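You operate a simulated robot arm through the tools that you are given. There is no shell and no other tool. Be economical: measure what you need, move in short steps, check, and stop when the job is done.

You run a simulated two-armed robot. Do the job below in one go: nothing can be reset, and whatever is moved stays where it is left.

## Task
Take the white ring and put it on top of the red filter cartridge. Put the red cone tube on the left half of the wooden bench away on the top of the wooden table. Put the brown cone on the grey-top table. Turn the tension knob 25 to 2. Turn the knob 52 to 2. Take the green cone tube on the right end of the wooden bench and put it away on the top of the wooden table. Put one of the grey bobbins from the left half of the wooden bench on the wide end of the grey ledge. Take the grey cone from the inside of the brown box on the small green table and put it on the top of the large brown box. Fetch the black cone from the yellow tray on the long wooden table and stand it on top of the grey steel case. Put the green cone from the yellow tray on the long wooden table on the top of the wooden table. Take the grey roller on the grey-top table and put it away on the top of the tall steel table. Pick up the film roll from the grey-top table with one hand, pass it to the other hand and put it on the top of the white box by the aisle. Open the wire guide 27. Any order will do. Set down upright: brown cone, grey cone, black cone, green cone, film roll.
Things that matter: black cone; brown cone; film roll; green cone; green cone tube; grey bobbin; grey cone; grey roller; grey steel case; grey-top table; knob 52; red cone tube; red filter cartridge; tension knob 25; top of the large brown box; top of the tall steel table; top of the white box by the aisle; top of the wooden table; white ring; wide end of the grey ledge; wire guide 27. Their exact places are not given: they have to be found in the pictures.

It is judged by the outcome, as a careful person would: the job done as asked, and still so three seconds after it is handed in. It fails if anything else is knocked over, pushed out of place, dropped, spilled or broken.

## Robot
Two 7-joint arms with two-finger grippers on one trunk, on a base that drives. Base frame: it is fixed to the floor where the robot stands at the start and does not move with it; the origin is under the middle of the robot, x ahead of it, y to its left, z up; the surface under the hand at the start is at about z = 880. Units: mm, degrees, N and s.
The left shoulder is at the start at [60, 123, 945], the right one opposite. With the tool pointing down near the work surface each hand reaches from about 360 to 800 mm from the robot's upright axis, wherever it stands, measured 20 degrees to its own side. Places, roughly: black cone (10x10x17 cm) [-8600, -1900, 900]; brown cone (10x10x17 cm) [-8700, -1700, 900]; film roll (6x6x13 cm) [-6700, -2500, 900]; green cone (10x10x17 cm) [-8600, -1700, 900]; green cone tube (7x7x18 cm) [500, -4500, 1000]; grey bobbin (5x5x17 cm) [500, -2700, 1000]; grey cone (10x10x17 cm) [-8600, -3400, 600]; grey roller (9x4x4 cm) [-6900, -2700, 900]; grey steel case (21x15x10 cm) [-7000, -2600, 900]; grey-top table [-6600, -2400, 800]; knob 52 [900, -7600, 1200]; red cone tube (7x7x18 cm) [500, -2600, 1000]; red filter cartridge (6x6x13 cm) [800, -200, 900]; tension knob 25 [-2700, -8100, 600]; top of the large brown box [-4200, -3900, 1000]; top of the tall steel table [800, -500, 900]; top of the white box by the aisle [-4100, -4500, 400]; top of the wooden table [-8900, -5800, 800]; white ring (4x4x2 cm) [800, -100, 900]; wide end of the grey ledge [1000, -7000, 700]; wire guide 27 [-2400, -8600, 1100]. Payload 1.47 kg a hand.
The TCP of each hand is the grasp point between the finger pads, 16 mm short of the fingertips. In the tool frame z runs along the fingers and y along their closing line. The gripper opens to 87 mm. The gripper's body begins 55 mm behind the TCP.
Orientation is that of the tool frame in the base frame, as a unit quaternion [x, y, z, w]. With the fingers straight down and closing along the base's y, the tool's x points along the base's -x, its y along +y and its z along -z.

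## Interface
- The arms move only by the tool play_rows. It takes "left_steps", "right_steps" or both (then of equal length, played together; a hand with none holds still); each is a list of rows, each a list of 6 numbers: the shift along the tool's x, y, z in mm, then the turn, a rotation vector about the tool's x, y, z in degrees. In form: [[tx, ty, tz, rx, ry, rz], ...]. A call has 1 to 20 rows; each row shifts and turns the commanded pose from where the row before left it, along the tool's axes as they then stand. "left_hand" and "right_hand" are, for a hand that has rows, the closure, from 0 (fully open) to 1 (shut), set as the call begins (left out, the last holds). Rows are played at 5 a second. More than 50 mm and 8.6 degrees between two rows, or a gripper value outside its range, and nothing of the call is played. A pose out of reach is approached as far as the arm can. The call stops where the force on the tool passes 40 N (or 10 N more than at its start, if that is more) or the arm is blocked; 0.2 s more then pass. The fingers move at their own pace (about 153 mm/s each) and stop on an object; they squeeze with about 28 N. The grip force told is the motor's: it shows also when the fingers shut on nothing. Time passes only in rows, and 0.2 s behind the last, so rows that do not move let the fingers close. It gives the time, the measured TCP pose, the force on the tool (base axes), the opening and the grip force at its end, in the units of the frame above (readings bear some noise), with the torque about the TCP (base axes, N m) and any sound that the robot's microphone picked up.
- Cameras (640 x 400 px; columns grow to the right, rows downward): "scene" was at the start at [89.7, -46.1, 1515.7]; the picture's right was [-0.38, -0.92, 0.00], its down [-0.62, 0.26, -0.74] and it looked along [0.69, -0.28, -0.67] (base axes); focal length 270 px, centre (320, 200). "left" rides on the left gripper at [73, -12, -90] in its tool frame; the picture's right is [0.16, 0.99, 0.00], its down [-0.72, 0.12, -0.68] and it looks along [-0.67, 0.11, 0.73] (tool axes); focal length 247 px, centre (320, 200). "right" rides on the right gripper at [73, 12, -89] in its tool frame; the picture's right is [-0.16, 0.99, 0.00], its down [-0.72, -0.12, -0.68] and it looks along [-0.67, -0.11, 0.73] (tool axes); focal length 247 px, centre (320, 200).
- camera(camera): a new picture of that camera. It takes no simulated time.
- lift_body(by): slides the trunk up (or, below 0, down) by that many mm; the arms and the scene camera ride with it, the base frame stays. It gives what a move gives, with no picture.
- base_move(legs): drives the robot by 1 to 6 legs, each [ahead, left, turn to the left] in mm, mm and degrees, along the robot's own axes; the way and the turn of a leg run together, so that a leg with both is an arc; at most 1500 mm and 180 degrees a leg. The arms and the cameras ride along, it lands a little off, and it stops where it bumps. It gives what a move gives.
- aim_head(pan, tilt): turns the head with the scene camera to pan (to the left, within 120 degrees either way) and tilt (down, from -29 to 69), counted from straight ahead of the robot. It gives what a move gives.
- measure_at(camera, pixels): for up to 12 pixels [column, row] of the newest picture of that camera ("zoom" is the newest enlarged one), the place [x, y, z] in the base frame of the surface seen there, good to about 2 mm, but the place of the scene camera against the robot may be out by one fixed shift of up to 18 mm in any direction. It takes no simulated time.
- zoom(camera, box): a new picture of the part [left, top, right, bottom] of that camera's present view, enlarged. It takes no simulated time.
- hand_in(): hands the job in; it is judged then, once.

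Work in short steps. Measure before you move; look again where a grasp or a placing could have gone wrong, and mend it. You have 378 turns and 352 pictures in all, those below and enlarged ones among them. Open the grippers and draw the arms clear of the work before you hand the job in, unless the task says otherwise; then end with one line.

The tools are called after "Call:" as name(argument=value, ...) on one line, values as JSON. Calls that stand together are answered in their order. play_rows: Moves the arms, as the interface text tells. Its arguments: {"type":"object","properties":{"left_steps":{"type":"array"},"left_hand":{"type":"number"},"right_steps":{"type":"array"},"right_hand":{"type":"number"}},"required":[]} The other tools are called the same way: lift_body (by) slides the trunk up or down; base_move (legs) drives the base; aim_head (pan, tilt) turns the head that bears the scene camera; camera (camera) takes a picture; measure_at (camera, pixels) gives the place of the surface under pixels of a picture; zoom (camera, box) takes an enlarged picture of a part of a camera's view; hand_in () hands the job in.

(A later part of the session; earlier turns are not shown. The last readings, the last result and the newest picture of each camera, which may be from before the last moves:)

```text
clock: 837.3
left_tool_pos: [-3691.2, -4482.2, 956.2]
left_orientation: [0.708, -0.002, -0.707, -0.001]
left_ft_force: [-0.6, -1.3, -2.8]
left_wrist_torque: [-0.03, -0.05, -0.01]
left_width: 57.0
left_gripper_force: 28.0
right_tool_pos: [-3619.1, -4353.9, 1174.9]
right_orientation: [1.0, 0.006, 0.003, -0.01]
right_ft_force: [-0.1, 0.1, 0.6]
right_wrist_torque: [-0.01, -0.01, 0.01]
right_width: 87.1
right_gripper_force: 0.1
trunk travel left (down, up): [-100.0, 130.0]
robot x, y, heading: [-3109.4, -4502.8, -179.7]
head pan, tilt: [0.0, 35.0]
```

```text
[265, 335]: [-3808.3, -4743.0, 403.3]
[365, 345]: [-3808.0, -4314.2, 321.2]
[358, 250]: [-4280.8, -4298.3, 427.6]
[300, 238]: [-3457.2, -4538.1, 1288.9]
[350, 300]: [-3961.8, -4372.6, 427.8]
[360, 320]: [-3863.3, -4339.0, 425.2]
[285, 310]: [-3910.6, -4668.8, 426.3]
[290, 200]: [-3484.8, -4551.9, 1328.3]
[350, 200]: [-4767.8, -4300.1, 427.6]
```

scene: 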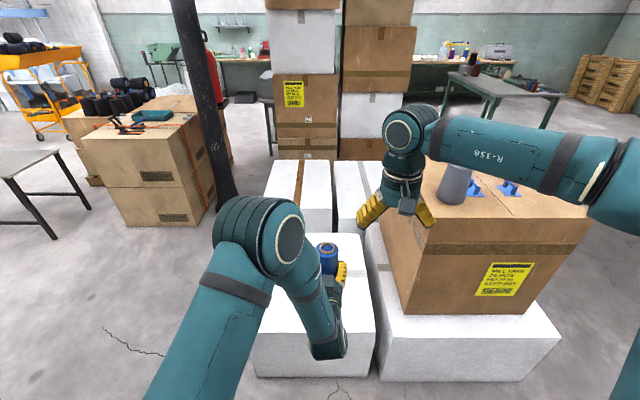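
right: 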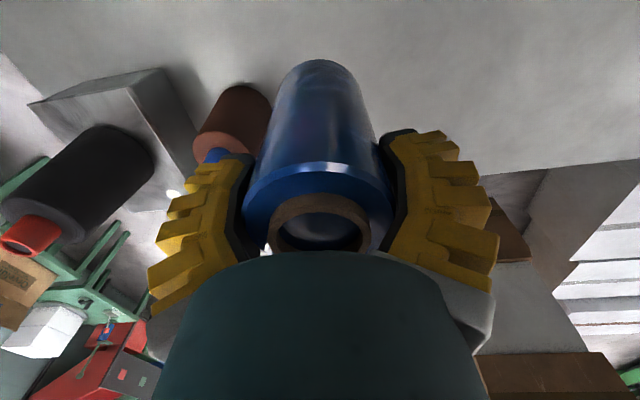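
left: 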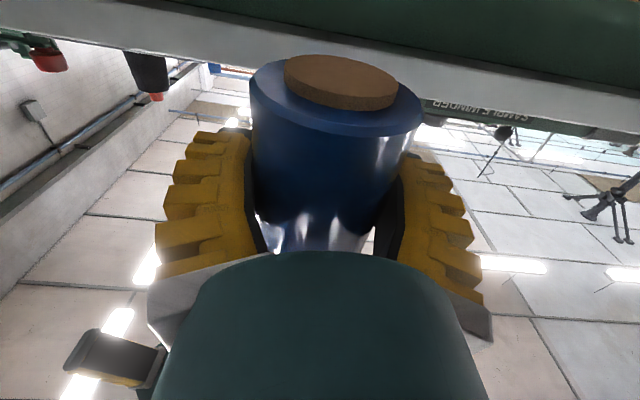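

White box: front x≈-3808, y -4750…-4295, top real ≈419. Target (-3930,-4530). I drive 170 ahead, 50 left, and lower the trunk.

Call:
base_move(legs=[[170, 50, 0]])

Call:
lift_body(by=-97)

Call:
play_rows(left_steps=[[40, 0, 10, 0, 0, 0], [40, 0, 10, 0, 0, 0], [40, 0, 10, 0, 0, 0], [40, 0, 10, 0, 0, 0], [40, 0, 10, 0, 0, 0], [40, 0, 10, 0, 0, 0], [0, 0, 0, 0, 0, 0]])

Call:
camera(camera="scene")

```text
clock: 838.8
left_tool_pos: [-3862.9, -4531.0, 956.6]
left_orientation: [0.708, -0.001, -0.706, 0.0]
left_ft_force: [0.1, 0.5, -2.8]
left_wrist_torque: [0.03, 0.03, -0.03]
left_width: 57.0
left_gripper_force: 27.9
right_tool_pos: [-3790.2, -4402.2, 1174.4]
right_orientation: [1.0, 0.004, 0.002, -0.009]
right_ft_force: [-0.6, -0.9, -0.2]
right_wrist_torque: [0.01, -0.01, 0.02]
right_width: 87.2
right_gripper_force: 0.1
trunk travel left (down, up): [-100.0, 130.0]
robot x, y, heading: [-3278.3, -4549.0, 180.2]
head pan, tilt: [0.0, 35.0]
```

```text
clock: 840.1
left_tool_pos: [-3861.7, -4530.1, 860.3]
left_orientation: [0.707, -0.002, -0.707, -0.001]
left_ft_force: [-0.7, -0.4, -2.5]
left_wrist_torque: [0.02, 0.0, 0.01]
left_width: 57.1
left_gripper_force: 27.9
right_tool_pos: [-3788.9, -4402.3, 1078.1]
right_orientation: [1.0, 0.004, 0.003, -0.01]
right_ft_force: [-0.2, 0.5, -0.2]
right_wrist_torque: [0.03, -0.02, 0.02]
right_width: 86.9
right_gripper_force: 0.1
trunk travel left (down, up): [-3.0, 227.0]
robot x, y, heading: [-3273.5, -4544.0, 180.1]
head pan, tilt: [0.0, 35.0]
```

```text
clock: 841.7
left_tool_pos: [-3922.6, -4532.1, 620.7]
left_orientation: [0.708, -0.003, -0.706, -0.001]
left_ft_force: [0.6, -0.1, -3.3]
left_wrist_torque: [0.04, 0.01, 0.02]
left_width: 56.5
left_gripper_force: 28.1
right_tool_pos: [-3789.4, -4401.2, 1078.0]
right_orientation: [1.0, 0.005, 0.002, -0.01]
right_ft_force: [1.1, 0.4, -0.3]
right_wrist_torque: [-0.03, -0.01, -0.01]
right_width: 86.9
right_gripper_force: 0.0
trunk travel left (down, up): [-3.0, 227.0]
robot x, y, heading: [-3277.3, -4548.6, 179.9]
head pan, tilt: [0.0, 35.0]
```

```text
184 pictures are left
```

scene: 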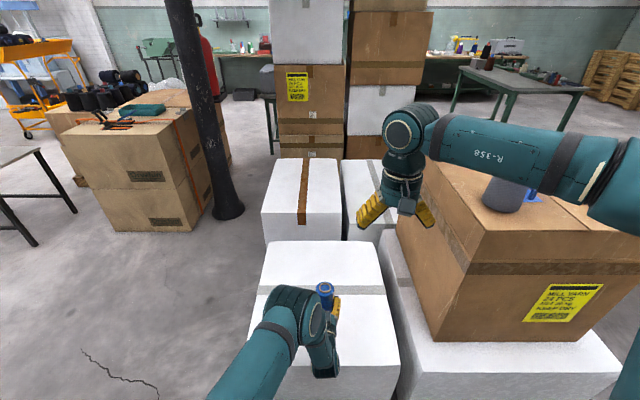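

The wrist camera hangs below a level hand and could touch the box. I look closely at the hand's shape before lowering.

Call:
zoom(camera="scene", box=[240, 260, 400, 390])

Call:
camera(camera="right")

Call:
camera(camera="left")

```text
3.08 times, centred on (320, 325) of scene
```

zoom: 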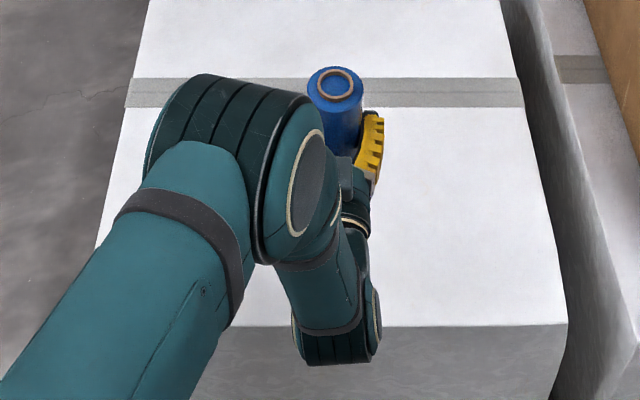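

```text
182 pictures are left
```

right: 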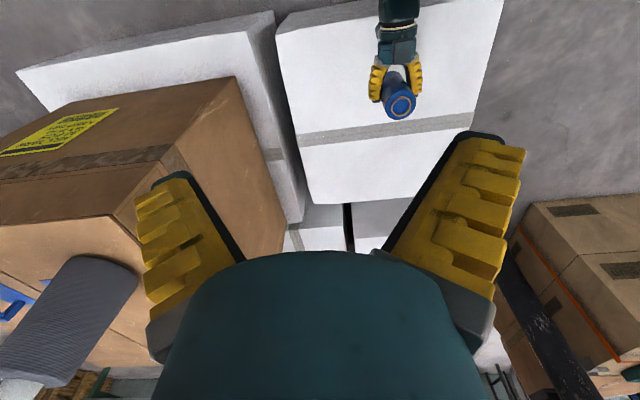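

```text
181 pictures are left
```

left: 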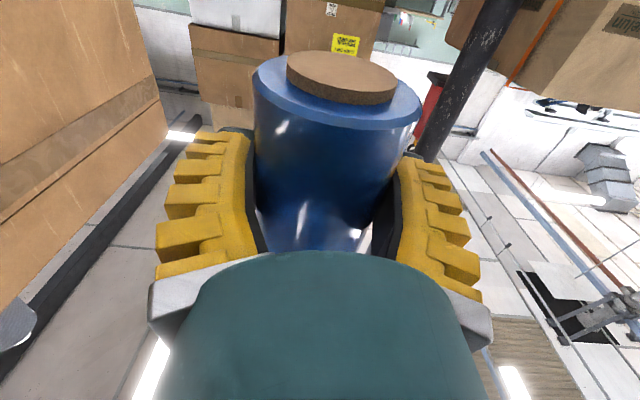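

Call:
zoom(camera="right", box=[340, 0, 470, 130])

Call:
measure_at(camera="right", pixels=[[300, 5], [340, 40], [450, 40], [500, 10], [400, 100], [350, 100], [400, 30], [385, 10], [320, 200]])

```text
3.08 times, centred on (405, 65) of right
```

zoom: 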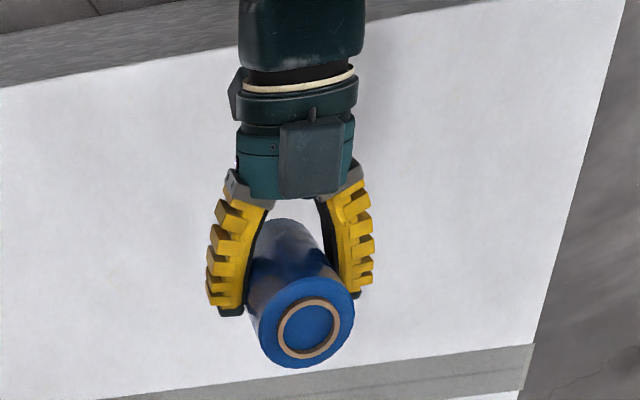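

```text
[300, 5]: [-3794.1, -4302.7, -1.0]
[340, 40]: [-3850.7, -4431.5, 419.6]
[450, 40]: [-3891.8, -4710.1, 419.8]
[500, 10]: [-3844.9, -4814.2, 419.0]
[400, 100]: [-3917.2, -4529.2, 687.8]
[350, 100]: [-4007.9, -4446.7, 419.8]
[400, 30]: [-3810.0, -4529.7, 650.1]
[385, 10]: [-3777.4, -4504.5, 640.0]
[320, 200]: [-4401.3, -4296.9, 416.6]
```

I measure the box's front top edge precisely.

Call:
measure_at(camera="zoom", pixels=[[60, 85], [60, 72], [60, 60], [160, 72], [160, 58], [160, 45], [420, 25], [420, 12], [310, 160], [310, 130], [280, 100], [330, 190]])

```text
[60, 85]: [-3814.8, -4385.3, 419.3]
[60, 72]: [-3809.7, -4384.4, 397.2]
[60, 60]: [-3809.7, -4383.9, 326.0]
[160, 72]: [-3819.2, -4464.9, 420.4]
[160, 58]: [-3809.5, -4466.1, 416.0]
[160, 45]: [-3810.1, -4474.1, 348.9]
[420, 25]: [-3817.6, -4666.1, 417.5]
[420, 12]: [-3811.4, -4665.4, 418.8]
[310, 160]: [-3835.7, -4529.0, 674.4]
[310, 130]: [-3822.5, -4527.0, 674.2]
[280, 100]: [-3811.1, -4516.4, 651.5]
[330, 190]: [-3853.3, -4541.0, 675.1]
```

Call:
measure_at(camera="scene", pixels=[[329, 374], [322, 330], [335, 360], [300, 310], [325, 290]])

```text
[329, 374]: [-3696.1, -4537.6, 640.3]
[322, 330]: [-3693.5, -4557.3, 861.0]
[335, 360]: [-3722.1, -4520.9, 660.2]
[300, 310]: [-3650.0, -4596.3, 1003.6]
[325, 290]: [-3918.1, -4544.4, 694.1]
```

Front face x=-3810; the wrist stays in front of it. I pull back so the roll lands at x≈-3866 (35 mm inside the edge, camera in front of the face), then lower to z≈530.

Call:
play_rows(left_steps=[[0, 0, -28, 0, 0, 0], [0, 0, -27, 0, 0, 0], [30, 0, 0, 0, 0, 0], [30, 0, 0, 0, 0, 0], [25, 0, 0, 0, 0, 0], [0, 0, 0, 0, 0, 0]])

Call:
camera(camera="right")

Call:
camera(camera="left")

```text
clock: 843.1
left_tool_pos: [-3868.1, -4532.4, 534.3]
left_orientation: [0.707, -0.002, -0.707, -0.001]
left_ft_force: [0.2, 0.0, -2.4]
left_wrist_torque: [0.02, 0.0, -0.02]
left_width: 56.5
left_gripper_force: 28.0
right_tool_pos: [-3788.5, -4401.6, 1077.7]
right_orientation: [1.0, 0.005, 0.002, -0.01]
right_ft_force: [0.2, -0.8, -0.5]
right_wrist_torque: [0.0, 0.0, -0.02]
right_width: 86.9
right_gripper_force: 0.1
trunk travel left (down, up): [-3.0, 227.0]
robot x, y, heading: [-3277.0, -4548.1, 180.0]
head pan, tilt: [0.0, 35.0]
```

```text
179 pictures are left
```

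right: 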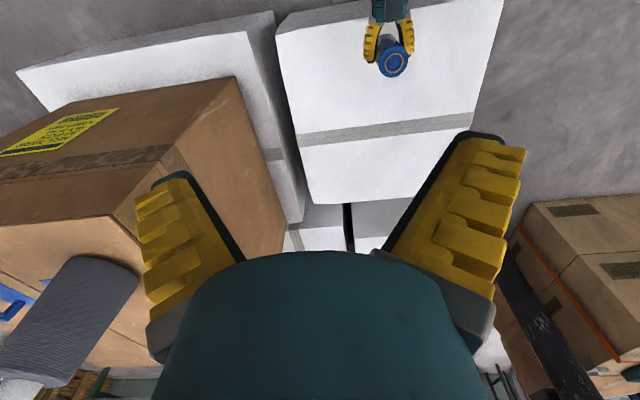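

```text
178 pictures are left
```

left: 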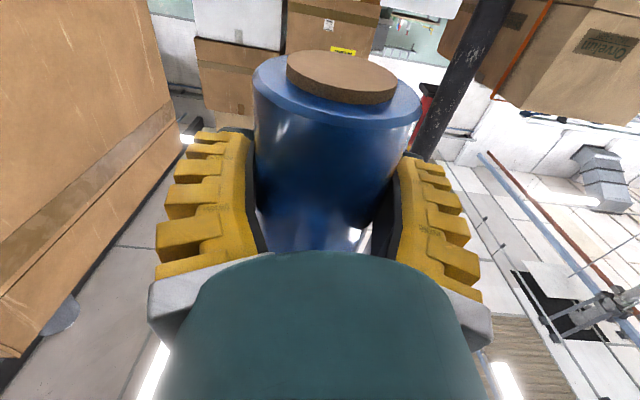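

I lower in 5 mm steps, watching force.

Call:
play_rows(left_steps=[[6, 0, 0, 0, 0, 0], [6, 0, 0, 0, 0, 0], [6, 0, 0, 0, 0, 0], [6, 0, 0, 0, 0, 0], [6, 0, 0, 0, 0, 0], [0, 0, 0, 0, 0, 0]])

Call:
camera(camera="left")

```text
clock: 844.5
left_tool_pos: [-3866.9, -4529.8, 504.2]
left_orientation: [0.708, -0.002, -0.706, -0.001]
left_ft_force: [0.9, 0.3, -2.4]
left_wrist_torque: [-0.01, -0.02, 0.0]
left_width: 56.4
left_gripper_force: 28.5
right_tool_pos: [-3788.4, -4402.7, 1077.8]
right_orientation: [1.0, 0.004, 0.002, -0.009]
right_ft_force: [0.4, -0.1, 0.0]
right_wrist_torque: [-0.01, 0.02, 0.0]
right_width: 87.1
right_gripper_force: 0.1
trunk travel left (down, up): [-3.0, 227.0]
robot x, y, heading: [-3279.1, -4547.4, 179.7]
head pan, tilt: [0.0, 35.0]
```

```text
177 pictures are left
```

left: 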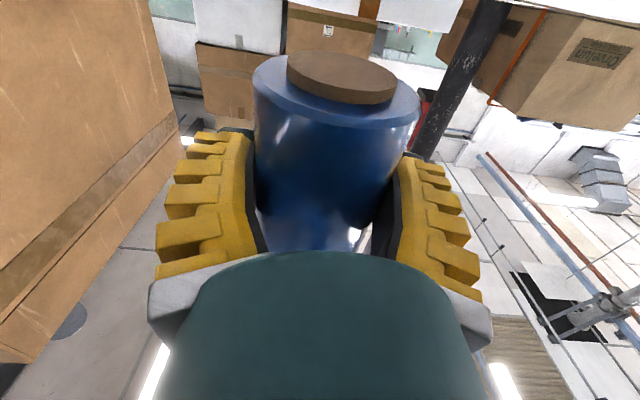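

Call:
play_rows(left_steps=[[6, 0, 0, 0, 0, 0], [6, 0, 0, 0, 0, 0], [6, 0, 0, 0, 0, 0], [4, 0, 0, 0, 0, 0], [3, 0, 0, 0, 0, 0], [0, 0, 0, 0, 0, 0]])

```text
clock: 845.9
left_tool_pos: [-3868.2, -4532.0, 498.5]
left_orientation: [0.707, -0.002, -0.707, -0.001]
left_ft_force: [0.3, 0.2, -2.2]
left_wrist_torque: [0.02, -0.01, 0.0]
left_width: 56.3
left_gripper_force: 27.8
left hand out of reach, approached as far as the arm can: row 2, 3, 4
right_tool_pos: [-3788.3, -4402.0, 1077.3]
right_orientation: [1.0, 0.005, 0.002, -0.01]
right_ft_force: [-0.3, 0.0, 0.6]
right_wrist_torque: [-0.03, 0.01, 0.01]
right_width: 87.2
right_gripper_force: 0.0
trunk travel left (down, up): [-3.0, 227.0]
robot x, y, heading: [-3279.7, -4550.6, 180.1]
head pan, tilt: [0.0, 35.0]
```

Joint limit at z≈498. I raise 20, back the base 90, extend the arm 90, and try again.

Call:
play_rows(left_steps=[[-20, 0, 0, 0, 0, 0], [-15, 0, 0, 0, 0, 0], [0, 0, 0, 0, 0, 0]])

Call:
base_move(legs=[[-90, 0, 0]])

Call:
play_rows(left_steps=[[0, 0, 30, 0, 0, 0], [0, 0, 30, 0, 0, 0], [0, 0, 30, 0, 0, 0], [6, 0, 0, 0, 0, 0], [6, 0, 0, 0, 0, 0], [6, 0, 0, 0, 0, 0], [6, 0, 0, 0, 0, 0], [6, 0, 0, 0, 0, 0], [6, 0, 0, 0, 0, 0], [0, 0, 0, 0, 0, 0]])

```text
clock: 846.7
left_tool_pos: [-3868.5, -4530.3, 531.6]
left_orientation: [0.708, -0.002, -0.706, -0.001]
left_ft_force: [0.9, -0.1, -1.8]
left_wrist_torque: [-0.01, -0.03, -0.01]
left_width: 56.6
left_gripper_force: 28.5
right_tool_pos: [-3789.7, -4402.1, 1078.1]
right_orientation: [1.0, 0.004, 0.002, -0.009]
right_ft_force: [-0.3, 1.1, -0.1]
right_wrist_torque: [0.02, 0.04, -0.01]
right_width: 87.2
right_gripper_force: 0.0
trunk travel left (down, up): [-3.0, 227.0]
robot x, y, heading: [-3277.5, -4545.4, 180.1]
head pan, tilt: [0.0, 35.0]
```

```text
clock: 847.8
left_tool_pos: [-3781.2, -4532.0, 532.9]
left_orientation: [0.707, -0.001, -0.707, -0.001]
left_ft_force: [0.9, -0.2, -2.4]
left_wrist_torque: [0.0, 0.0, 0.0]
left_width: 56.3
left_gripper_force: 27.5
right_tool_pos: [-3700.4, -4401.1, 1079.2]
right_orientation: [1.0, 0.005, 0.002, -0.009]
right_ft_force: [1.1, 0.0, -0.2]
right_wrist_torque: [0.0, 0.02, 0.0]
right_width: 87.1
right_gripper_force: 0.1
trunk travel left (down, up): [-3.0, 227.0]
robot x, y, heading: [-3189.1, -4547.7, -179.9]
head pan, tilt: [0.0, 35.0]
```

```text
clock: 850.0
left_tool_pos: [-3875.1, -4532.3, 526.0]
left_orientation: [0.708, -0.002, -0.707, -0.001]
left_ft_force: [0.1, -0.5, -2.9]
left_wrist_torque: [-0.03, 0.01, 0.0]
left_width: 56.3
left_gripper_force: 27.7
left hand out of reach, approached as far as the arm can: row 5, 6, 7, 8, 9
right_tool_pos: [-3701.8, -4401.7, 1077.1]
right_orientation: [1.0, 0.006, 0.002, -0.009]
right_ft_force: [-0.1, 0.8, 0.0]
right_wrist_torque: [0.02, 0.02, 0.01]
right_width: 86.8
right_gripper_force: 0.0
trunk travel left (down, up): [-3.0, 227.0]
robot x, y, heading: [-3191.0, -4546.8, -180.0]
head pan, tilt: [0.0, 35.0]
```

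Farther is worse, so nearer should help. I raise, retract 180 and drive 180 ahead.

Call:
play_rows(left_steps=[[-30, 0, 0, 0, 0, 0], [0, 0, -45, 0, 0, 0], [0, 0, -45, 0, 0, 0], [0, 0, -45, 0, 0, 0], [0, 0, -40, 0, 0, 0], [0, 0, 0, 0, 0, 0]])

Call:
base_move(legs=[[170, 0, 0]])

Call:
play_rows(left_steps=[[10, 0, 0, 0, 0, 0], [10, 0, 0, 0, 0, 0], [10, 0, 0, 0, 0, 0], [10, 0, 0, 0, 0, 0], [8, 0, 0, 0, 0, 0], [6, 0, 0, 0, 0, 0], [6, 0, 0, 0, 0, 0], [0, 0, 0, 0, 0, 0]])

```text
clock: 851.4
left_tool_pos: [-3696.3, -4534.7, 555.0]
left_orientation: [0.707, -0.002, -0.707, -0.002]
left_ft_force: [0.3, -0.5, -2.4]
left_wrist_torque: [-0.03, -0.01, -0.01]
left_width: 56.3
left_gripper_force: 28.2
right_tool_pos: [-3701.7, -4402.2, 1078.8]
right_orientation: [1.0, 0.005, 0.003, -0.01]
right_ft_force: [0.5, -0.2, -0.1]
right_wrist_torque: [-0.02, 0.01, 0.01]
right_width: 86.8
right_gripper_force: 0.0
trunk travel left (down, up): [-3.0, 227.0]
robot x, y, heading: [-3193.1, -4544.7, -180.1]
head pan, tilt: [0.0, 35.0]
```

```text
clock: 852.9
left_tool_pos: [-3865.7, -4535.6, 554.1]
left_orientation: [0.708, -0.001, -0.706, 0.0]
left_ft_force: [0.9, -0.6, -3.4]
left_wrist_torque: [0.02, -0.03, -0.02]
left_width: 56.1
left_gripper_force: 28.1
right_tool_pos: [-3870.5, -4404.2, 1077.8]
right_orientation: [1.0, 0.006, 0.002, -0.01]
right_ft_force: [-0.5, 0.5, 0.5]
right_wrist_torque: [0.04, -0.04, 0.02]
right_width: 86.9
right_gripper_force: 0.0
trunk travel left (down, up): [-3.0, 227.0]
robot x, y, heading: [-3359.2, -4550.3, -179.7]
head pan, tilt: [0.0, 35.0]
```

```text
clock: 854.7
left_tool_pos: [-3869.1, -4538.3, 501.3]
left_orientation: [-0.706, -0.001, 0.708, -0.001]
left_ft_force: [0.1, -0.2, -2.9]
left_wrist_torque: [-0.02, 0.03, 0.01]
left_width: 56.1
left_gripper_force: 27.9
left hand out of reach, approached as far as the arm can: row 7
right_tool_pos: [-3870.8, -4404.2, 1076.9]
right_orientation: [1.0, 0.006, 0.003, -0.01]
right_ft_force: [-0.7, 0.5, 0.2]
right_wrist_torque: [0.01, -0.02, 0.01]
right_width: 87.2
right_gripper_force: 0.1
trunk travel left (down, up): [-3.0, 227.0]
robot x, y, heading: [-3356.4, -4546.9, -179.8]
head pan, tilt: [0.0, 35.0]
```

The level pose bottoms out near z≈500 (need ≈470). A slight nose-down pitch (8°) should give the missing height; the roll will settle upright on release. I try it here.

Call:
play_rows(left_steps=[[0, 0, 0, 0, 4, 0], [0, 0, 0, 0, 4, 0], [8, 0, 0, 0, 0, 0], [8, 0, 0, 0, 0, 0], [6, 0, 0, 0, 0, 0], [0, 0, 0, 0, 0, 0]])

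```text
clock: 856.1
left_tool_pos: [-3868.0, -4537.2, 480.1]
left_orientation: [0.753, 0.001, -0.657, 0.001]
left_ft_force: [1.6, 0.0, -2.2]
left_wrist_torque: [-0.01, -0.05, -0.02]
left_width: 55.8
left_gripper_force: 28.7
right_tool_pos: [-3871.4, -4404.0, 1077.8]
right_orientation: [1.0, 0.006, 0.003, -0.01]
right_ft_force: [0.7, -0.2, -0.3]
right_wrist_torque: [0.01, -0.05, 0.01]
right_width: 87.2
right_gripper_force: 0.0
trunk travel left (down, up): [-3.0, 227.0]
robot x, y, heading: [-3355.9, -4552.5, -179.8]
head pan, tilt: [0.0, 35.0]
```

It works (z 480). I lower slowly to contact.

Call:
play_rows(left_steps=[[3, 0, 0, 0, 0, 0], [3, 0, 0, 0, 0, 0], [2, 0, 0, 0, 0, 0], [0, 0, 0, 0, 0, 0]])

Call:
camera(camera="right")

Call:
camera(camera="left")

```text
clock: 857.1
left_tool_pos: [-3867.8, -4538.2, 475.2]
left_orientation: [0.752, 0.002, -0.659, 0.003]
left_ft_force: [-0.3, -1.1, -2.7]
left_wrist_torque: [-0.01, 0.02, -0.01]
left_width: 55.4
left_gripper_force: 28.1
left hand out of reach, approached as far as the arm can: row 3
right_tool_pos: [-3870.7, -4404.2, 1077.2]
right_orientation: [1.0, 0.006, 0.002, -0.01]
right_ft_force: [-0.1, 0.0, -0.4]
right_wrist_torque: [0.04, 0.0, -0.02]
right_width: 87.1
right_gripper_force: 0.1
trunk travel left (down, up): [-3.0, 227.0]
robot x, y, heading: [-3356.0, -4546.8, -179.7]
head pan, tilt: [0.0, 35.0]
```

```text
176 pictures are left
```

right: 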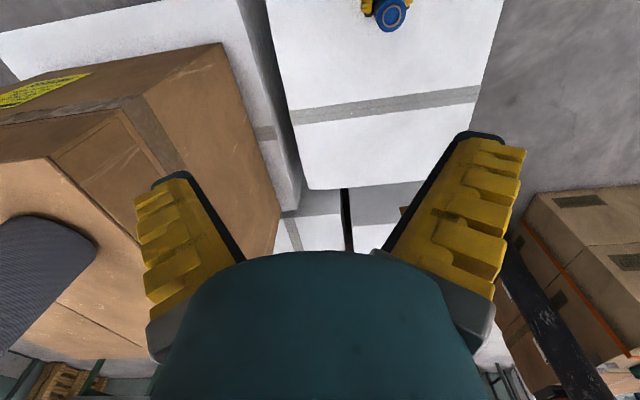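

```text
175 pictures are left
```

left: 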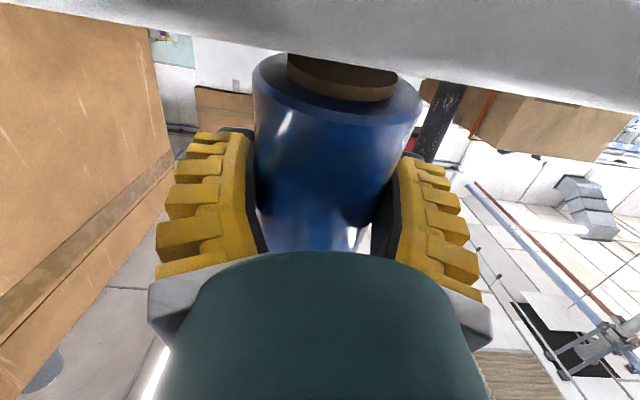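

Nearly touching. I lower the trunk the last 3 mm and pitch 3° more while lowering.

Call:
lift_body(by=-3)

Call:
play_rows(left_steps=[[0, 0, 0, 0, 2, 0], [2, 0, 0, 0, 0, 0], [2, 0, 0, 0, 0, 0], [0, 0, 0, 0, 0, 0]])

```text
clock: 857.6
left_tool_pos: [-3868.7, -4538.5, 474.0]
left_orientation: [0.751, 0.002, -0.66, 0.002]
left_ft_force: [0.2, -0.3, 8.6]
left_wrist_torque: [0.01, 0.18, 0.01]
left_width: 56.0
left_gripper_force: 28.4
right_tool_pos: [-3870.6, -4404.2, 1075.2]
right_orientation: [1.0, 0.006, 0.003, -0.01]
right_ft_force: [0.1, 0.1, 0.5]
right_wrist_torque: [0.02, 0.02, 0.04]
right_width: 86.9
right_gripper_force: 0.1
trunk travel left (down, up): [0.0, 230.0]
robot x, y, heading: [-3359.6, -4546.5, -179.9]
head pan, tilt: [0.0, 35.0]
```

```text
clock: 858.6
left_tool_pos: [-3867.2, -4538.8, 469.8]
left_orientation: [0.764, 0.001, -0.645, 0.001]
left_ft_force: [2.6, -1.8, 17.8]
left_wrist_torque: [-0.15, 0.22, 0.02]
left_width: 57.3
left_gripper_force: 27.9
right_tool_pos: [-3870.6, -4403.8, 1077.0]
right_orientation: [1.0, 0.007, 0.002, -0.009]
right_ft_force: [0.2, 0.4, -0.3]
right_wrist_torque: [0.0, -0.01, -0.03]
right_width: 87.0
right_gripper_force: 0.1
trunk travel left (down, up): [0.0, 230.0]
robot x, y, heading: [-3359.4, -4547.0, -179.7]
head pan, tilt: [0.0, 35.0]
```

Contact at the roll (18 N). I open the left hand partly and let it settle.

Call:
play_rows(left_steps=[[0, 0, 0, 0, 0, 0], [0, 0, 0, 0, 0, 0], [0, 0, 0, 0, 0, 0], [0, 0, 0, 0, 0, 0]], left_hand=0.12)

Call:
camera(camera="left")

Call:
zoom(camera="right", box=[340, 0, 440, 60])

```text
clock: 859.6
left_tool_pos: [-3867.9, -4537.7, 467.8]
left_orientation: [0.764, 0.0, -0.645, 0.001]
left_ft_force: [0.3, 0.7, -0.4]
left_wrist_torque: [0.01, 0.0, 0.01]
left_width: 79.0
left_gripper_force: 1.6
right_tool_pos: [-3870.3, -4404.1, 1074.1]
right_orientation: [1.0, 0.007, 0.002, -0.01]
right_ft_force: [0.6, 0.0, -0.6]
right_wrist_torque: [-0.02, -0.02, -0.03]
right_width: 87.2
right_gripper_force: 0.1
trunk travel left (down, up): [0.0, 230.0]
robot x, y, heading: [-3357.7, -4549.6, -179.7]
head pan, tilt: [0.0, 35.0]
```

```text
174 pictures are left
```

left: 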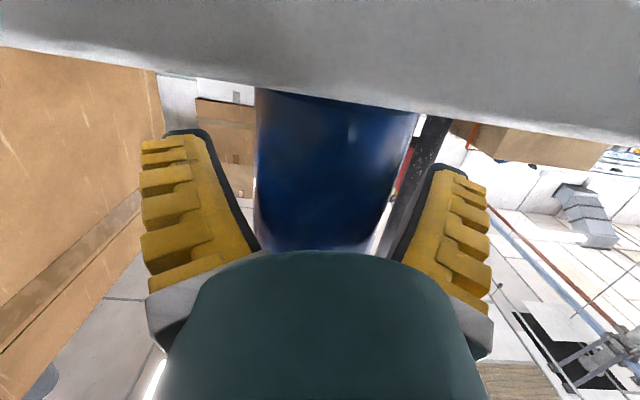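

```text
6.40 times, centred on (390, 30) of right
```

zoom: 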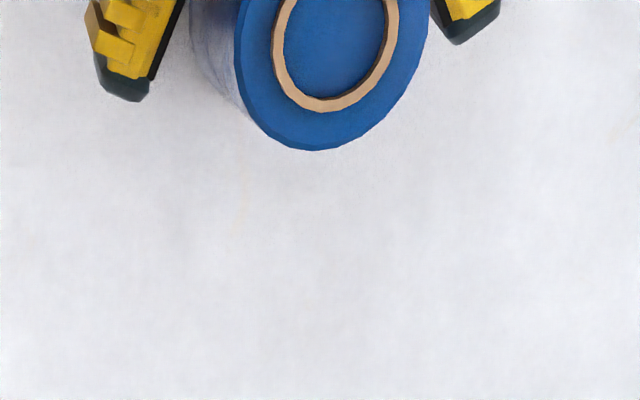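

It stands upright on the box. I open fully and back straight out.

Call:
play_rows(left_steps=[[0, 0, 0, 0, 0, 0], [0, 0, -10, 0, 0, 0], [0, 0, -20, 0, 0, 0], [0, 0, -30, 0, 0, 0], [0, 0, -40, 0, 0, 0], [0, 0, 0, 0, 0, 0]], left_hand=0)

Call:
camera(camera="left")

Call:
zoom(camera="scene", box=[200, 240, 440, 400])

```text
clock: 860.8
left_tool_pos: [-3866.0, -4548.3, 521.0]
left_orientation: [-0.696, -0.024, 0.717, -0.022]
left_ft_force: [0.6, -0.3, 0.0]
left_wrist_torque: [0.05, 0.0, 0.03]
left_width: 87.2
left_gripper_force: 0.2
left hand out of reach, approached as far as the arm can: row 5
right_tool_pos: [-3866.3, -4403.6, 1077.0]
right_orientation: [1.0, 0.006, 0.001, -0.01]
right_ft_force: [0.6, 1.1, 0.7]
right_wrist_torque: [-0.04, 0.06, 0.03]
right_width: 86.9
right_gripper_force: 0.1
trunk travel left (down, up): [0.0, 230.0]
robot x, y, heading: [-3359.5, -4544.0, -179.7]
head pan, tilt: [0.0, 35.0]
stopped in row 5 (left hand): the arm was blocked; the commanded pose is now the measured one
```

```text
172 pictures are left
```

left: 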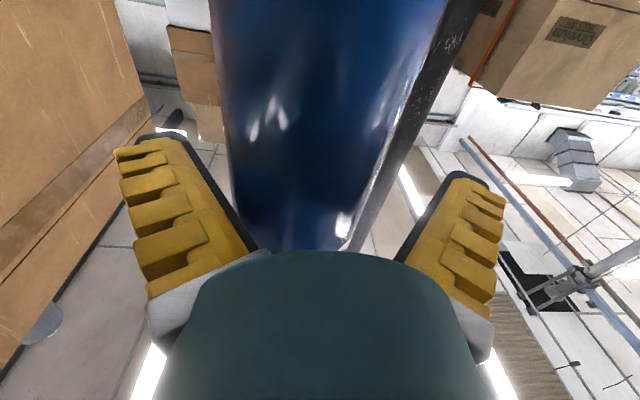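

```text
2.50 times, centred on (320, 320) of scene
```

zoom: 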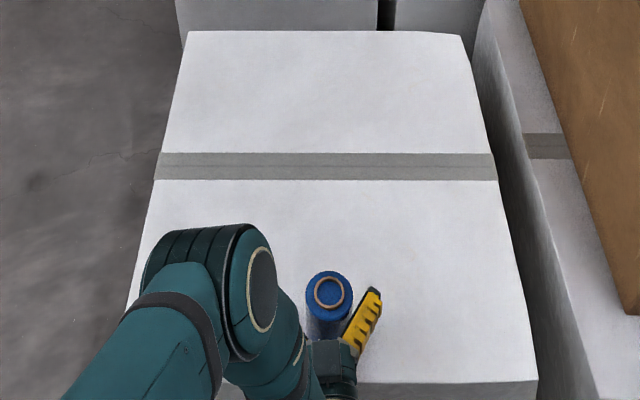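

The arm reached a limit while backing; the roll still stands between the open fingers (hand 10 mm off to one side). I centre the hand sideways first, then back out with the base.

Call:
play_rows(left_steps=[[0, -5, 0, 0, 0, 0], [0, -6, 0, 0, 0, 0], [0, 0, 0, 0, 0, 0]])

Call:
camera(camera="left")

```text
clock: 861.6
left_tool_pos: [-3867.7, -4538.1, 519.3]
left_orientation: [-0.698, -0.025, 0.715, -0.022]
left_ft_force: [-0.3, 0.0, 0.2]
left_wrist_torque: [-0.02, 0.0, 0.02]
left_width: 87.2
left_gripper_force: 0.0
right_tool_pos: [-3870.9, -4405.2, 1074.2]
right_orientation: [1.0, 0.007, 0.003, -0.011]
right_ft_force: [-0.1, 0.0, 0.3]
right_wrist_torque: [-0.01, -0.03, -0.01]
right_width: 87.1
right_gripper_force: 0.0
trunk travel left (down, up): [0.0, 230.0]
robot x, y, heading: [-3357.8, -4550.5, -179.7]
head pan, tilt: [0.0, 35.0]
```

```text
170 pictures are left
```

left: 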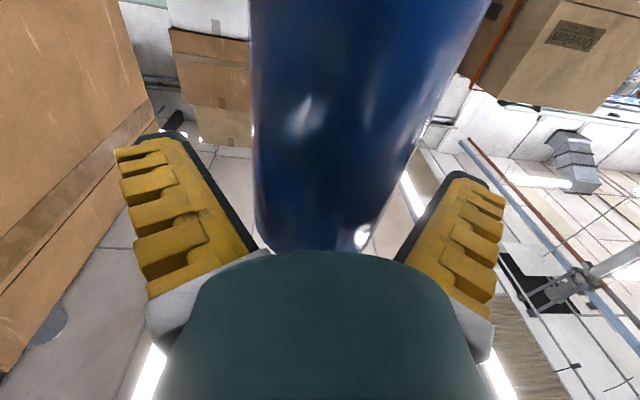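

Centred. I back the base 200 to pull the hand off the roll.

Call:
base_move(legs=[[-250, 0, 0]])

Call:
camera(camera="scene")

```text
clock: 863.5
left_tool_pos: [-3599.9, -4536.1, 518.3]
left_orientation: [-0.698, -0.024, 0.716, -0.02]
left_ft_force: [-0.7, 0.5, 0.0]
left_wrist_torque: [0.0, 0.01, 0.02]
left_width: 86.9
left_gripper_force: 0.1
right_tool_pos: [-3603.6, -4402.5, 1074.5]
right_orientation: [1.0, 0.006, 0.002, -0.01]
right_ft_force: [0.3, -1.0, -0.4]
right_wrist_torque: [0.03, -0.02, 0.0]
right_width: 87.0
right_gripper_force: 0.1
trunk travel left (down, up): [0.0, 230.0]
robot x, y, heading: [-3095.1, -4549.7, -180.0]
head pan, tilt: [0.0, 35.0]
```

```text
169 pictures are left
```

scene: 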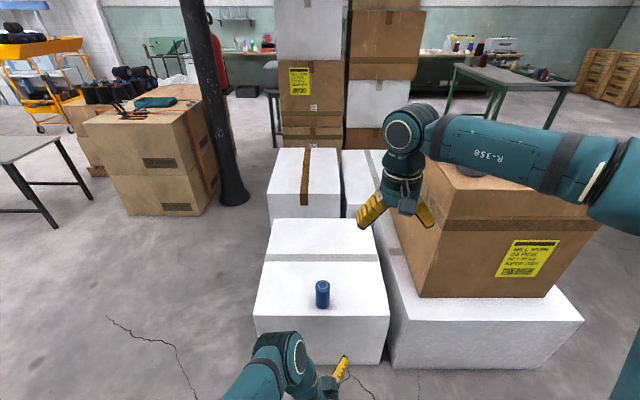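

The roll stands upright. I raise the trunk 100 and bring the left arm back to the downward pose.

Call:
lift_body(by=100)

Call:
play_rows(left_steps=[[-40, 0, 10, 0, 0, 0], [-40, 10, 10, 0, 0, 0], [-40, 10, 10, 0, 0, 0], [-40, 10, 10, 0, 0, 0], [-40, 10, 0, 0, 0, 0], [-40, 10, 0, 0, 0, 0], [0, 0, 0, 0, 8, 0], [0, 0, 0, 0, 8, 0], [0, 0, 0, 0, 8, 0], [0, 0, 0, 0, 8, 0], [0, 0, 0, 0, 8, 0], [0, 0, 0, 0, 8, 0], [0, 0, 0, 0, 8, 0], [0, 0, 0, 0, 8, 0], [0, 0, 0, 0, 8, 0], [0, 0, 0, 0, 8, 0], [0, 0, 0, 0, 8, 0], [0, 0, 0, 0, 0, 0]])

```text
clock: 864.8
left_tool_pos: [-3599.8, -4534.4, 619.1]
left_orientation: [-0.698, -0.025, 0.715, -0.022]
left_ft_force: [-0.6, -0.1, -0.1]
left_wrist_torque: [0.0, 0.03, 0.0]
left_width: 87.1
left_gripper_force: 0.1
right_tool_pos: [-3603.6, -4402.3, 1175.4]
right_orientation: [1.0, 0.004, 0.003, -0.01]
right_ft_force: [-0.5, 0.6, 0.1]
right_wrist_torque: [0.04, 0.03, -0.01]
right_width: 86.9
right_gripper_force: 0.1
trunk travel left (down, up): [-100.0, 130.0]
robot x, y, heading: [-3091.2, -4548.5, -180.1]
head pan, tilt: [0.0, 35.0]
```

```text
clock: 868.6
left_tool_pos: [-3630.1, -4589.9, 859.5]
left_orientation: [0.999, 0.032, -0.029, -0.002]
left_ft_force: [0.5, -0.1, 0.1]
left_wrist_torque: [0.01, -0.02, 0.01]
left_width: 87.3
left_gripper_force: 0.0
right_tool_pos: [-3604.1, -4403.2, 1174.9]
right_orientation: [1.0, 0.005, 0.002, -0.01]
right_ft_force: [0.0, -0.5, 0.9]
right_wrist_torque: [0.01, -0.03, 0.01]
right_width: 86.8
right_gripper_force: 0.1
trunk travel left (down, up): [-100.0, 130.0]
robot x, y, heading: [-3088.8, -4547.9, -180.1]
head pan, tilt: [0.0, 35.0]
```

I straighten the left hand while raising it, then drive back to the west end of the grey-top table for the roller.

Call:
play_rows(left_steps=[[0, 0, -40, 0, 3.3, 3.7], [0, 0, -45, 0, 0, 0], [0, 0, -45, 0, 0, 0], [0, 0, -45, 0, 0, 0], [0, 0, -45, 0, 0, 0], [0, 0, -45, 0, 0, 0], [0, 0, -40, 0, 0, 0], [0, 0, 0, 0, 0, 0]])

Call:
base_move(legs=[[0, -1500, 0], [0, -1500, 0], [0, -150, 0], [1500, 0, 0], [1500, 0, 0], [1500, 0, 0]])

```text
clock: 870.4
left_tool_pos: [-3628.9, -4590.3, 1166.4]
left_orientation: [1.0, -0.001, 0.0, -0.002]
left_ft_force: [-0.2, -0.2, -1.0]
left_wrist_torque: [0.0, 0.03, 0.01]
left_width: 87.1
left_gripper_force: 0.0
right_tool_pos: [-3603.2, -4403.7, 1175.6]
right_orientation: [1.0, 0.005, 0.003, -0.01]
right_ft_force: [-0.4, 0.7, -0.4]
right_wrist_torque: [0.0, -0.04, 0.02]
right_width: 87.2
right_gripper_force: 0.0
trunk travel left (down, up): [-100.0, 130.0]
robot x, y, heading: [-3095.3, -4544.7, -179.8]
head pan, tilt: [0.0, 35.0]
```

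```text
clock: 919.6
left_tool_pos: [-8183.3, -1697.8, 1164.7]
left_orientation: [0.999, 0.033, -0.001, -0.002]
left_ft_force: [-0.3, -0.2, 0.0]
left_wrist_torque: [-0.02, -0.02, 0.0]
left_width: 86.8
left_gripper_force: 0.0
right_tool_pos: [-8171.2, -1507.9, 1175.9]
right_orientation: [0.999, 0.039, 0.001, -0.01]
right_ft_force: [-0.1, 0.7, -0.8]
right_wrist_torque: [-0.01, -0.01, -0.01]
right_width: 87.0
right_gripper_force: 0.0
trunk travel left (down, up): [-100.0, 130.0]
robot x, y, heading: [-7648.7, -1618.7, -175.9]
head pan, tilt: [0.0, 35.0]
```

Call:
base_move(legs=[[0, 0, 175.9], [-130, 0, 0], [0, -930, 0]])

Call:
camera(camera="scene")

```text
clock: 936.1
left_tool_pos: [-7263.4, -2516.9, 1167.0]
left_orientation: [0.018, 1.0, -0.002, 0.001]
left_ft_force: [-0.1, 0.0, 0.4]
left_wrist_torque: [0.03, 0.0, -0.01]
left_width: 86.9
left_gripper_force: 0.0
right_tool_pos: [-7295.3, -2703.9, 1174.8]
right_orientation: [0.013, 1.0, -0.009, -0.003]
right_ft_force: [-0.9, 0.6, 0.3]
right_wrist_torque: [-0.01, 0.01, -0.02]
right_width: 87.0
right_gripper_force: 0.1
trunk travel left (down, up): [-100.0, 130.0]
robot x, y, heading: [-7798.0, -2539.5, -1.9]
head pan, tilt: [0.0, 35.0]
```

```text
168 pictures are left
```

scene: 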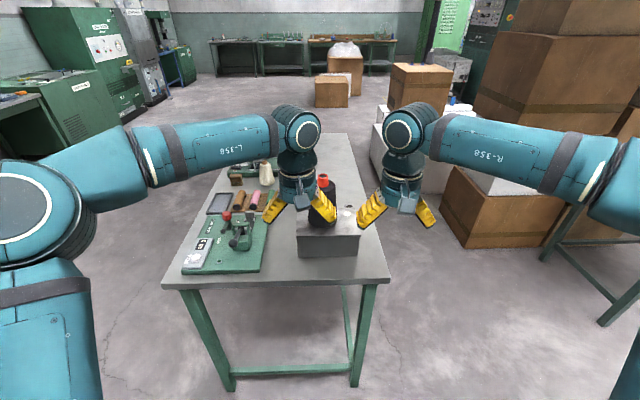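

I raise and retract the left hand so it clears the black cone, then drive in 330.

Call:
play_rows(left_steps=[[40, 25, -15, 0, 0, 0], [40, 25, -15, 0, 0, 0], [30, 25, -15, 0, 0, 0], [0, 25, -15, 0, 0, 0], [0, 0, 0, 0, 0, 0]])

Call:
base_move(legs=[[0, -25, 1.9], [330, 0, 0]])

Call:
camera(camera="right")

Call:
camera(camera="scene")

```text
clock: 937.4
left_tool_pos: [-7371.5, -2409.5, 1227.9]
left_orientation: [0.019, 1.0, -0.002, 0.001]
left_ft_force: [-0.7, 0.4, 0.3]
left_wrist_torque: [0.01, -0.02, -0.02]
left_width: 87.1
left_gripper_force: 0.1
right_tool_pos: [-7295.3, -2703.5, 1175.4]
right_orientation: [0.012, 1.0, -0.009, -0.002]
right_ft_force: [-0.2, 0.0, -0.3]
right_wrist_torque: [-0.01, -0.02, 0.01]
right_width: 86.9
right_gripper_force: 0.0
trunk travel left (down, up): [-100.0, 130.0]
robot x, y, heading: [-7802.9, -2543.6, -2.1]
head pan, tilt: [0.0, 35.0]
```

```text
clock: 940.0
left_tool_pos: [-7056.1, -2418.5, 1227.9]
left_orientation: [-0.001, 1.0, -0.002, 0.001]
left_ft_force: [-0.3, -0.1, -0.1]
left_wrist_torque: [0.01, 0.01, 0.0]
left_width: 87.0
left_gripper_force: 0.1
right_tool_pos: [-6968.3, -2708.4, 1174.6]
right_orientation: [-0.008, 1.0, -0.01, -0.003]
right_ft_force: [0.1, 0.4, 0.1]
right_wrist_torque: [0.03, -0.01, -0.02]
right_width: 87.1
right_gripper_force: 0.1
trunk travel left (down, up): [-100.0, 130.0]
robot x, y, heading: [-7480.6, -2563.2, 0.5]
head pan, tilt: [0.0, 35.0]
```

```text
167 pictures are left
```

right: 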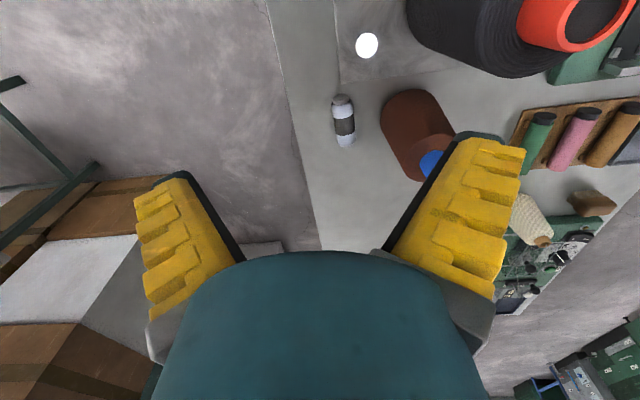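

```text
166 pictures are left
```

scene: 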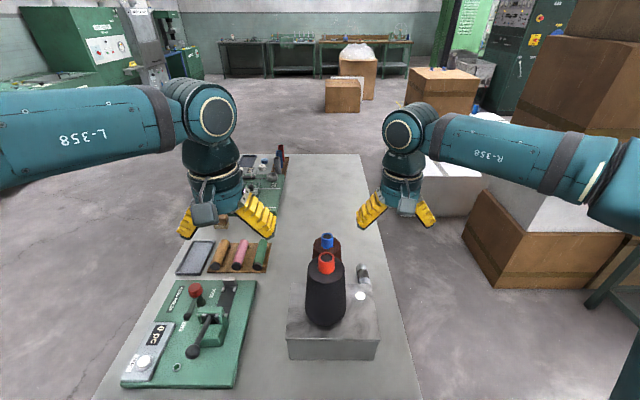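

The roller is at (343,120) in the right view. I measure it and the case corner.

Call:
measure_at(camera="right", pixels=[[342, 98], [345, 142], [344, 120], [334, 120], [353, 120], [337, 82], [385, 105], [400, 160], [320, 130]])

Call:
zoom(camera="right", box=[290, 60, 410, 180])

```text
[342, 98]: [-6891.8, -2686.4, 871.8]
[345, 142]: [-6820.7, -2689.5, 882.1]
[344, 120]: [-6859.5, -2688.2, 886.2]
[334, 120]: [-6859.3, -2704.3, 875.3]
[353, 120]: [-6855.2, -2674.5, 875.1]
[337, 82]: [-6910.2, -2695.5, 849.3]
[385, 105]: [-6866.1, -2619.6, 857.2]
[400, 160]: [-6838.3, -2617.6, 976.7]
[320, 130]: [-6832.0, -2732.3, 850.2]
```

```text
3.33 times, centred on (350, 120) of right
```

zoom: 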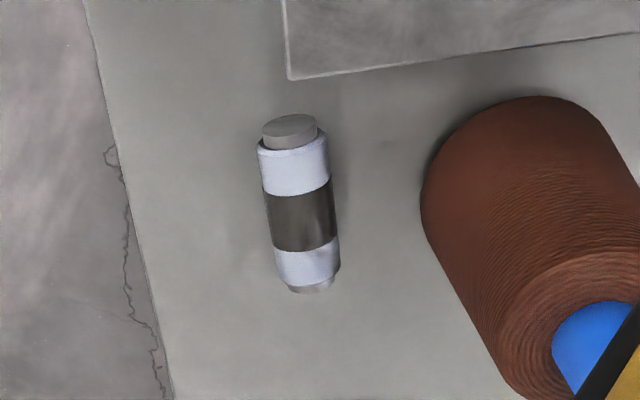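

Call:
measure_at(camera="zoom", pixels=[[320, 66], [320, 60], [400, 58], [400, 50], [300, 70], [288, 76], [292, 40]])

```text
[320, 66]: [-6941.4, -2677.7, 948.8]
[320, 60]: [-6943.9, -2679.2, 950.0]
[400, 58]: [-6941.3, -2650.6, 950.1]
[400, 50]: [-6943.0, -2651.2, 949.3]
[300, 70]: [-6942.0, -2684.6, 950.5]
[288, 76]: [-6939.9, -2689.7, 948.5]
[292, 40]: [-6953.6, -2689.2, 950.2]
```

Case edge x≈-6936, so I grip the roller's far half at x≈-6832 to keep the wrist camera clear. I descend to z≈960 and check.

Call:
play_rows(right_steps=[[-45, 6, 0, 0, 0, 0], [-45, 6, 0, 0, 0, 0], [-46, 7.5, 0, 0, 0, 0], [0, 0, 45, 0, 0, 0], [0, 0, 45, 0, 0, 0], [0, 0, 45, 0, 0, 0], [0, 0, 45, 0, 0, 0], [0, 0, 35, 0, 0, 0], [0, 0, 0, 0, 0, 0]], right_hand=0.4)

Call:
camera(camera="right")

```text
clock: 942.0
left_tool_pos: [-7055.0, -2418.3, 1230.4]
left_orientation: [-0.001, 1.0, -0.002, 0.001]
left_ft_force: [-0.5, -0.4, 0.6]
left_wrist_torque: [-0.05, 0.01, -0.05]
left_width: 87.1
left_gripper_force: 0.0
right_tool_pos: [-6834.3, -2690.8, 959.2]
right_orientation: [-0.008, 1.0, -0.01, -0.002]
right_ft_force: [-1.0, 0.1, 0.1]
right_wrist_torque: [0.0, 0.01, 0.01]
right_width: 57.4
right_gripper_force: 3.3
trunk travel left (down, up): [-100.0, 130.0]
robot x, y, heading: [-7479.7, -2568.7, 0.3]
head pan, tilt: [0.0, 35.0]
```

```text
164 pictures are left
```

right: 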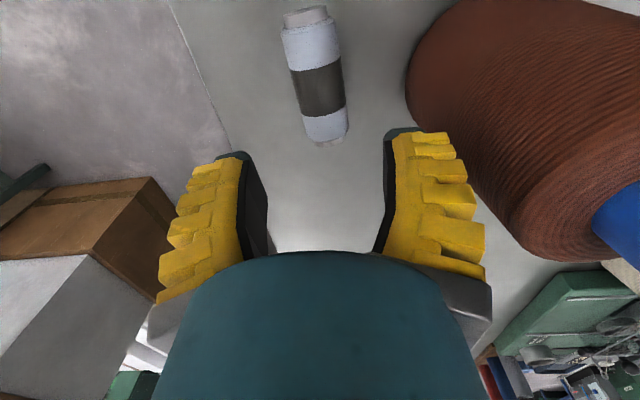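

Clear. I lower to z≈869, re-check force, then close.

Call:
play_rows(right_steps=[[0, 0, 40, 0, 0, 0], [0, 0, 30, 0, 0, 0], [0, 0, 14, 0, 0, 0], [0, 0, 5, 0, 0, 0], [0, 0, 0, 0, 0, 0]])

Call:
camera(camera="right")

```text
clock: 943.2
left_tool_pos: [-7055.8, -2418.3, 1228.5]
left_orientation: [-0.001, 1.0, -0.001, 0.001]
left_ft_force: [-0.2, -0.2, 0.5]
left_wrist_torque: [0.03, -0.01, -0.03]
left_width: 87.0
left_gripper_force: 0.0
right_tool_pos: [-6835.0, -2693.8, 871.3]
right_orientation: [-0.008, 1.0, -0.01, -0.003]
right_ft_force: [-0.9, -0.6, 0.0]
right_wrist_torque: [0.0, -0.02, 0.0]
right_width: 57.4
right_gripper_force: 3.8
trunk travel left (down, up): [-100.0, 130.0]
robot x, y, heading: [-7481.9, -2567.1, 0.1]
head pan, tilt: [0.0, 35.0]
```

```text
163 pictures are left
```

right: 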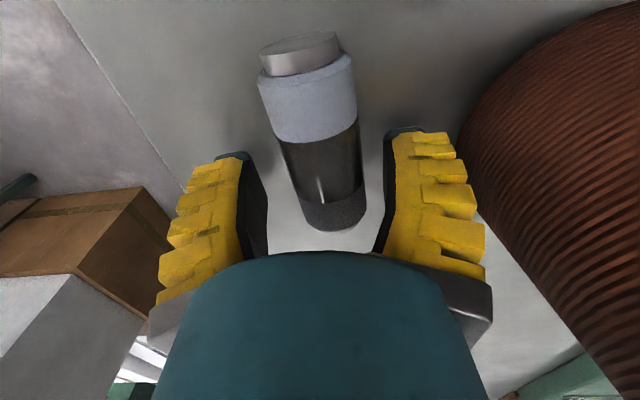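

The roller is between the fingers. I close and lift gently.

Call:
play_rows(right_steps=[[0, 0, 0, 0, 0, 0], [0, 0, 0, 0, 0, 0], [0, 0, 0, 0, 0, 0]], right_hand=1)

Call:
play_rows(right_steps=[[0, 0, -10, 0, 0, 0], [0, 0, -25, 0, 0, 0], [0, 0, -40, 0, 0, 0], [0, 0, -45, 0, 0, 0], [0, 0, -45, 0, 0, 0], [0, 0, -45, 0, 0, 0], [0, 0, -45, 0, 0, 0], [0, 0, -40, 0, 0, 0], [0, 0, 0, 0, 0, 0]])

Call:
camera(camera="right")

```text
clock: 944.0
left_tool_pos: [-7055.7, -2417.6, 1227.5]
left_orientation: [-0.001, 1.0, -0.002, 0.002]
left_ft_force: [-0.5, 0.1, -0.3]
left_wrist_torque: [-0.02, 0.0, -0.03]
left_width: 87.1
left_gripper_force: 0.1
right_tool_pos: [-6835.9, -2693.1, 873.9]
right_orientation: [-0.008, 1.0, -0.01, -0.002]
right_ft_force: [1.5, 0.1, 10.4]
right_wrist_torque: [0.04, 0.02, 0.14]
right_width: 28.0
right_gripper_force: 28.4
trunk travel left (down, up): [-100.0, 130.0]
robot x, y, heading: [-7478.3, -2563.6, 0.3]
head pan, tilt: [0.0, 35.0]
```

```text
clock: 946.0
left_tool_pos: [-7055.5, -2418.6, 1227.7]
left_orientation: [-0.002, 1.0, -0.002, 0.001]
left_ft_force: [-0.1, 0.2, 0.9]
left_wrist_torque: [-0.02, 0.03, -0.01]
left_width: 87.1
left_gripper_force: 0.1
right_tool_pos: [-6832.6, -2687.3, 1164.3]
right_orientation: [-0.008, 1.0, -0.009, -0.003]
right_ft_force: [-0.1, 0.0, -1.5]
right_wrist_torque: [0.0, -0.01, -0.01]
right_width: 25.7
right_gripper_force: 28.3
trunk travel left (down, up): [-100.0, 130.0]
robot x, y, heading: [-7477.9, -2568.2, 0.4]
head pan, tilt: [0.0, 35.0]
```

```text
162 pictures are left
```

right: 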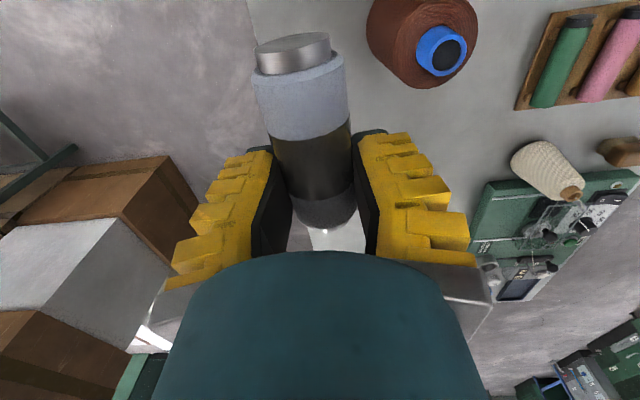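

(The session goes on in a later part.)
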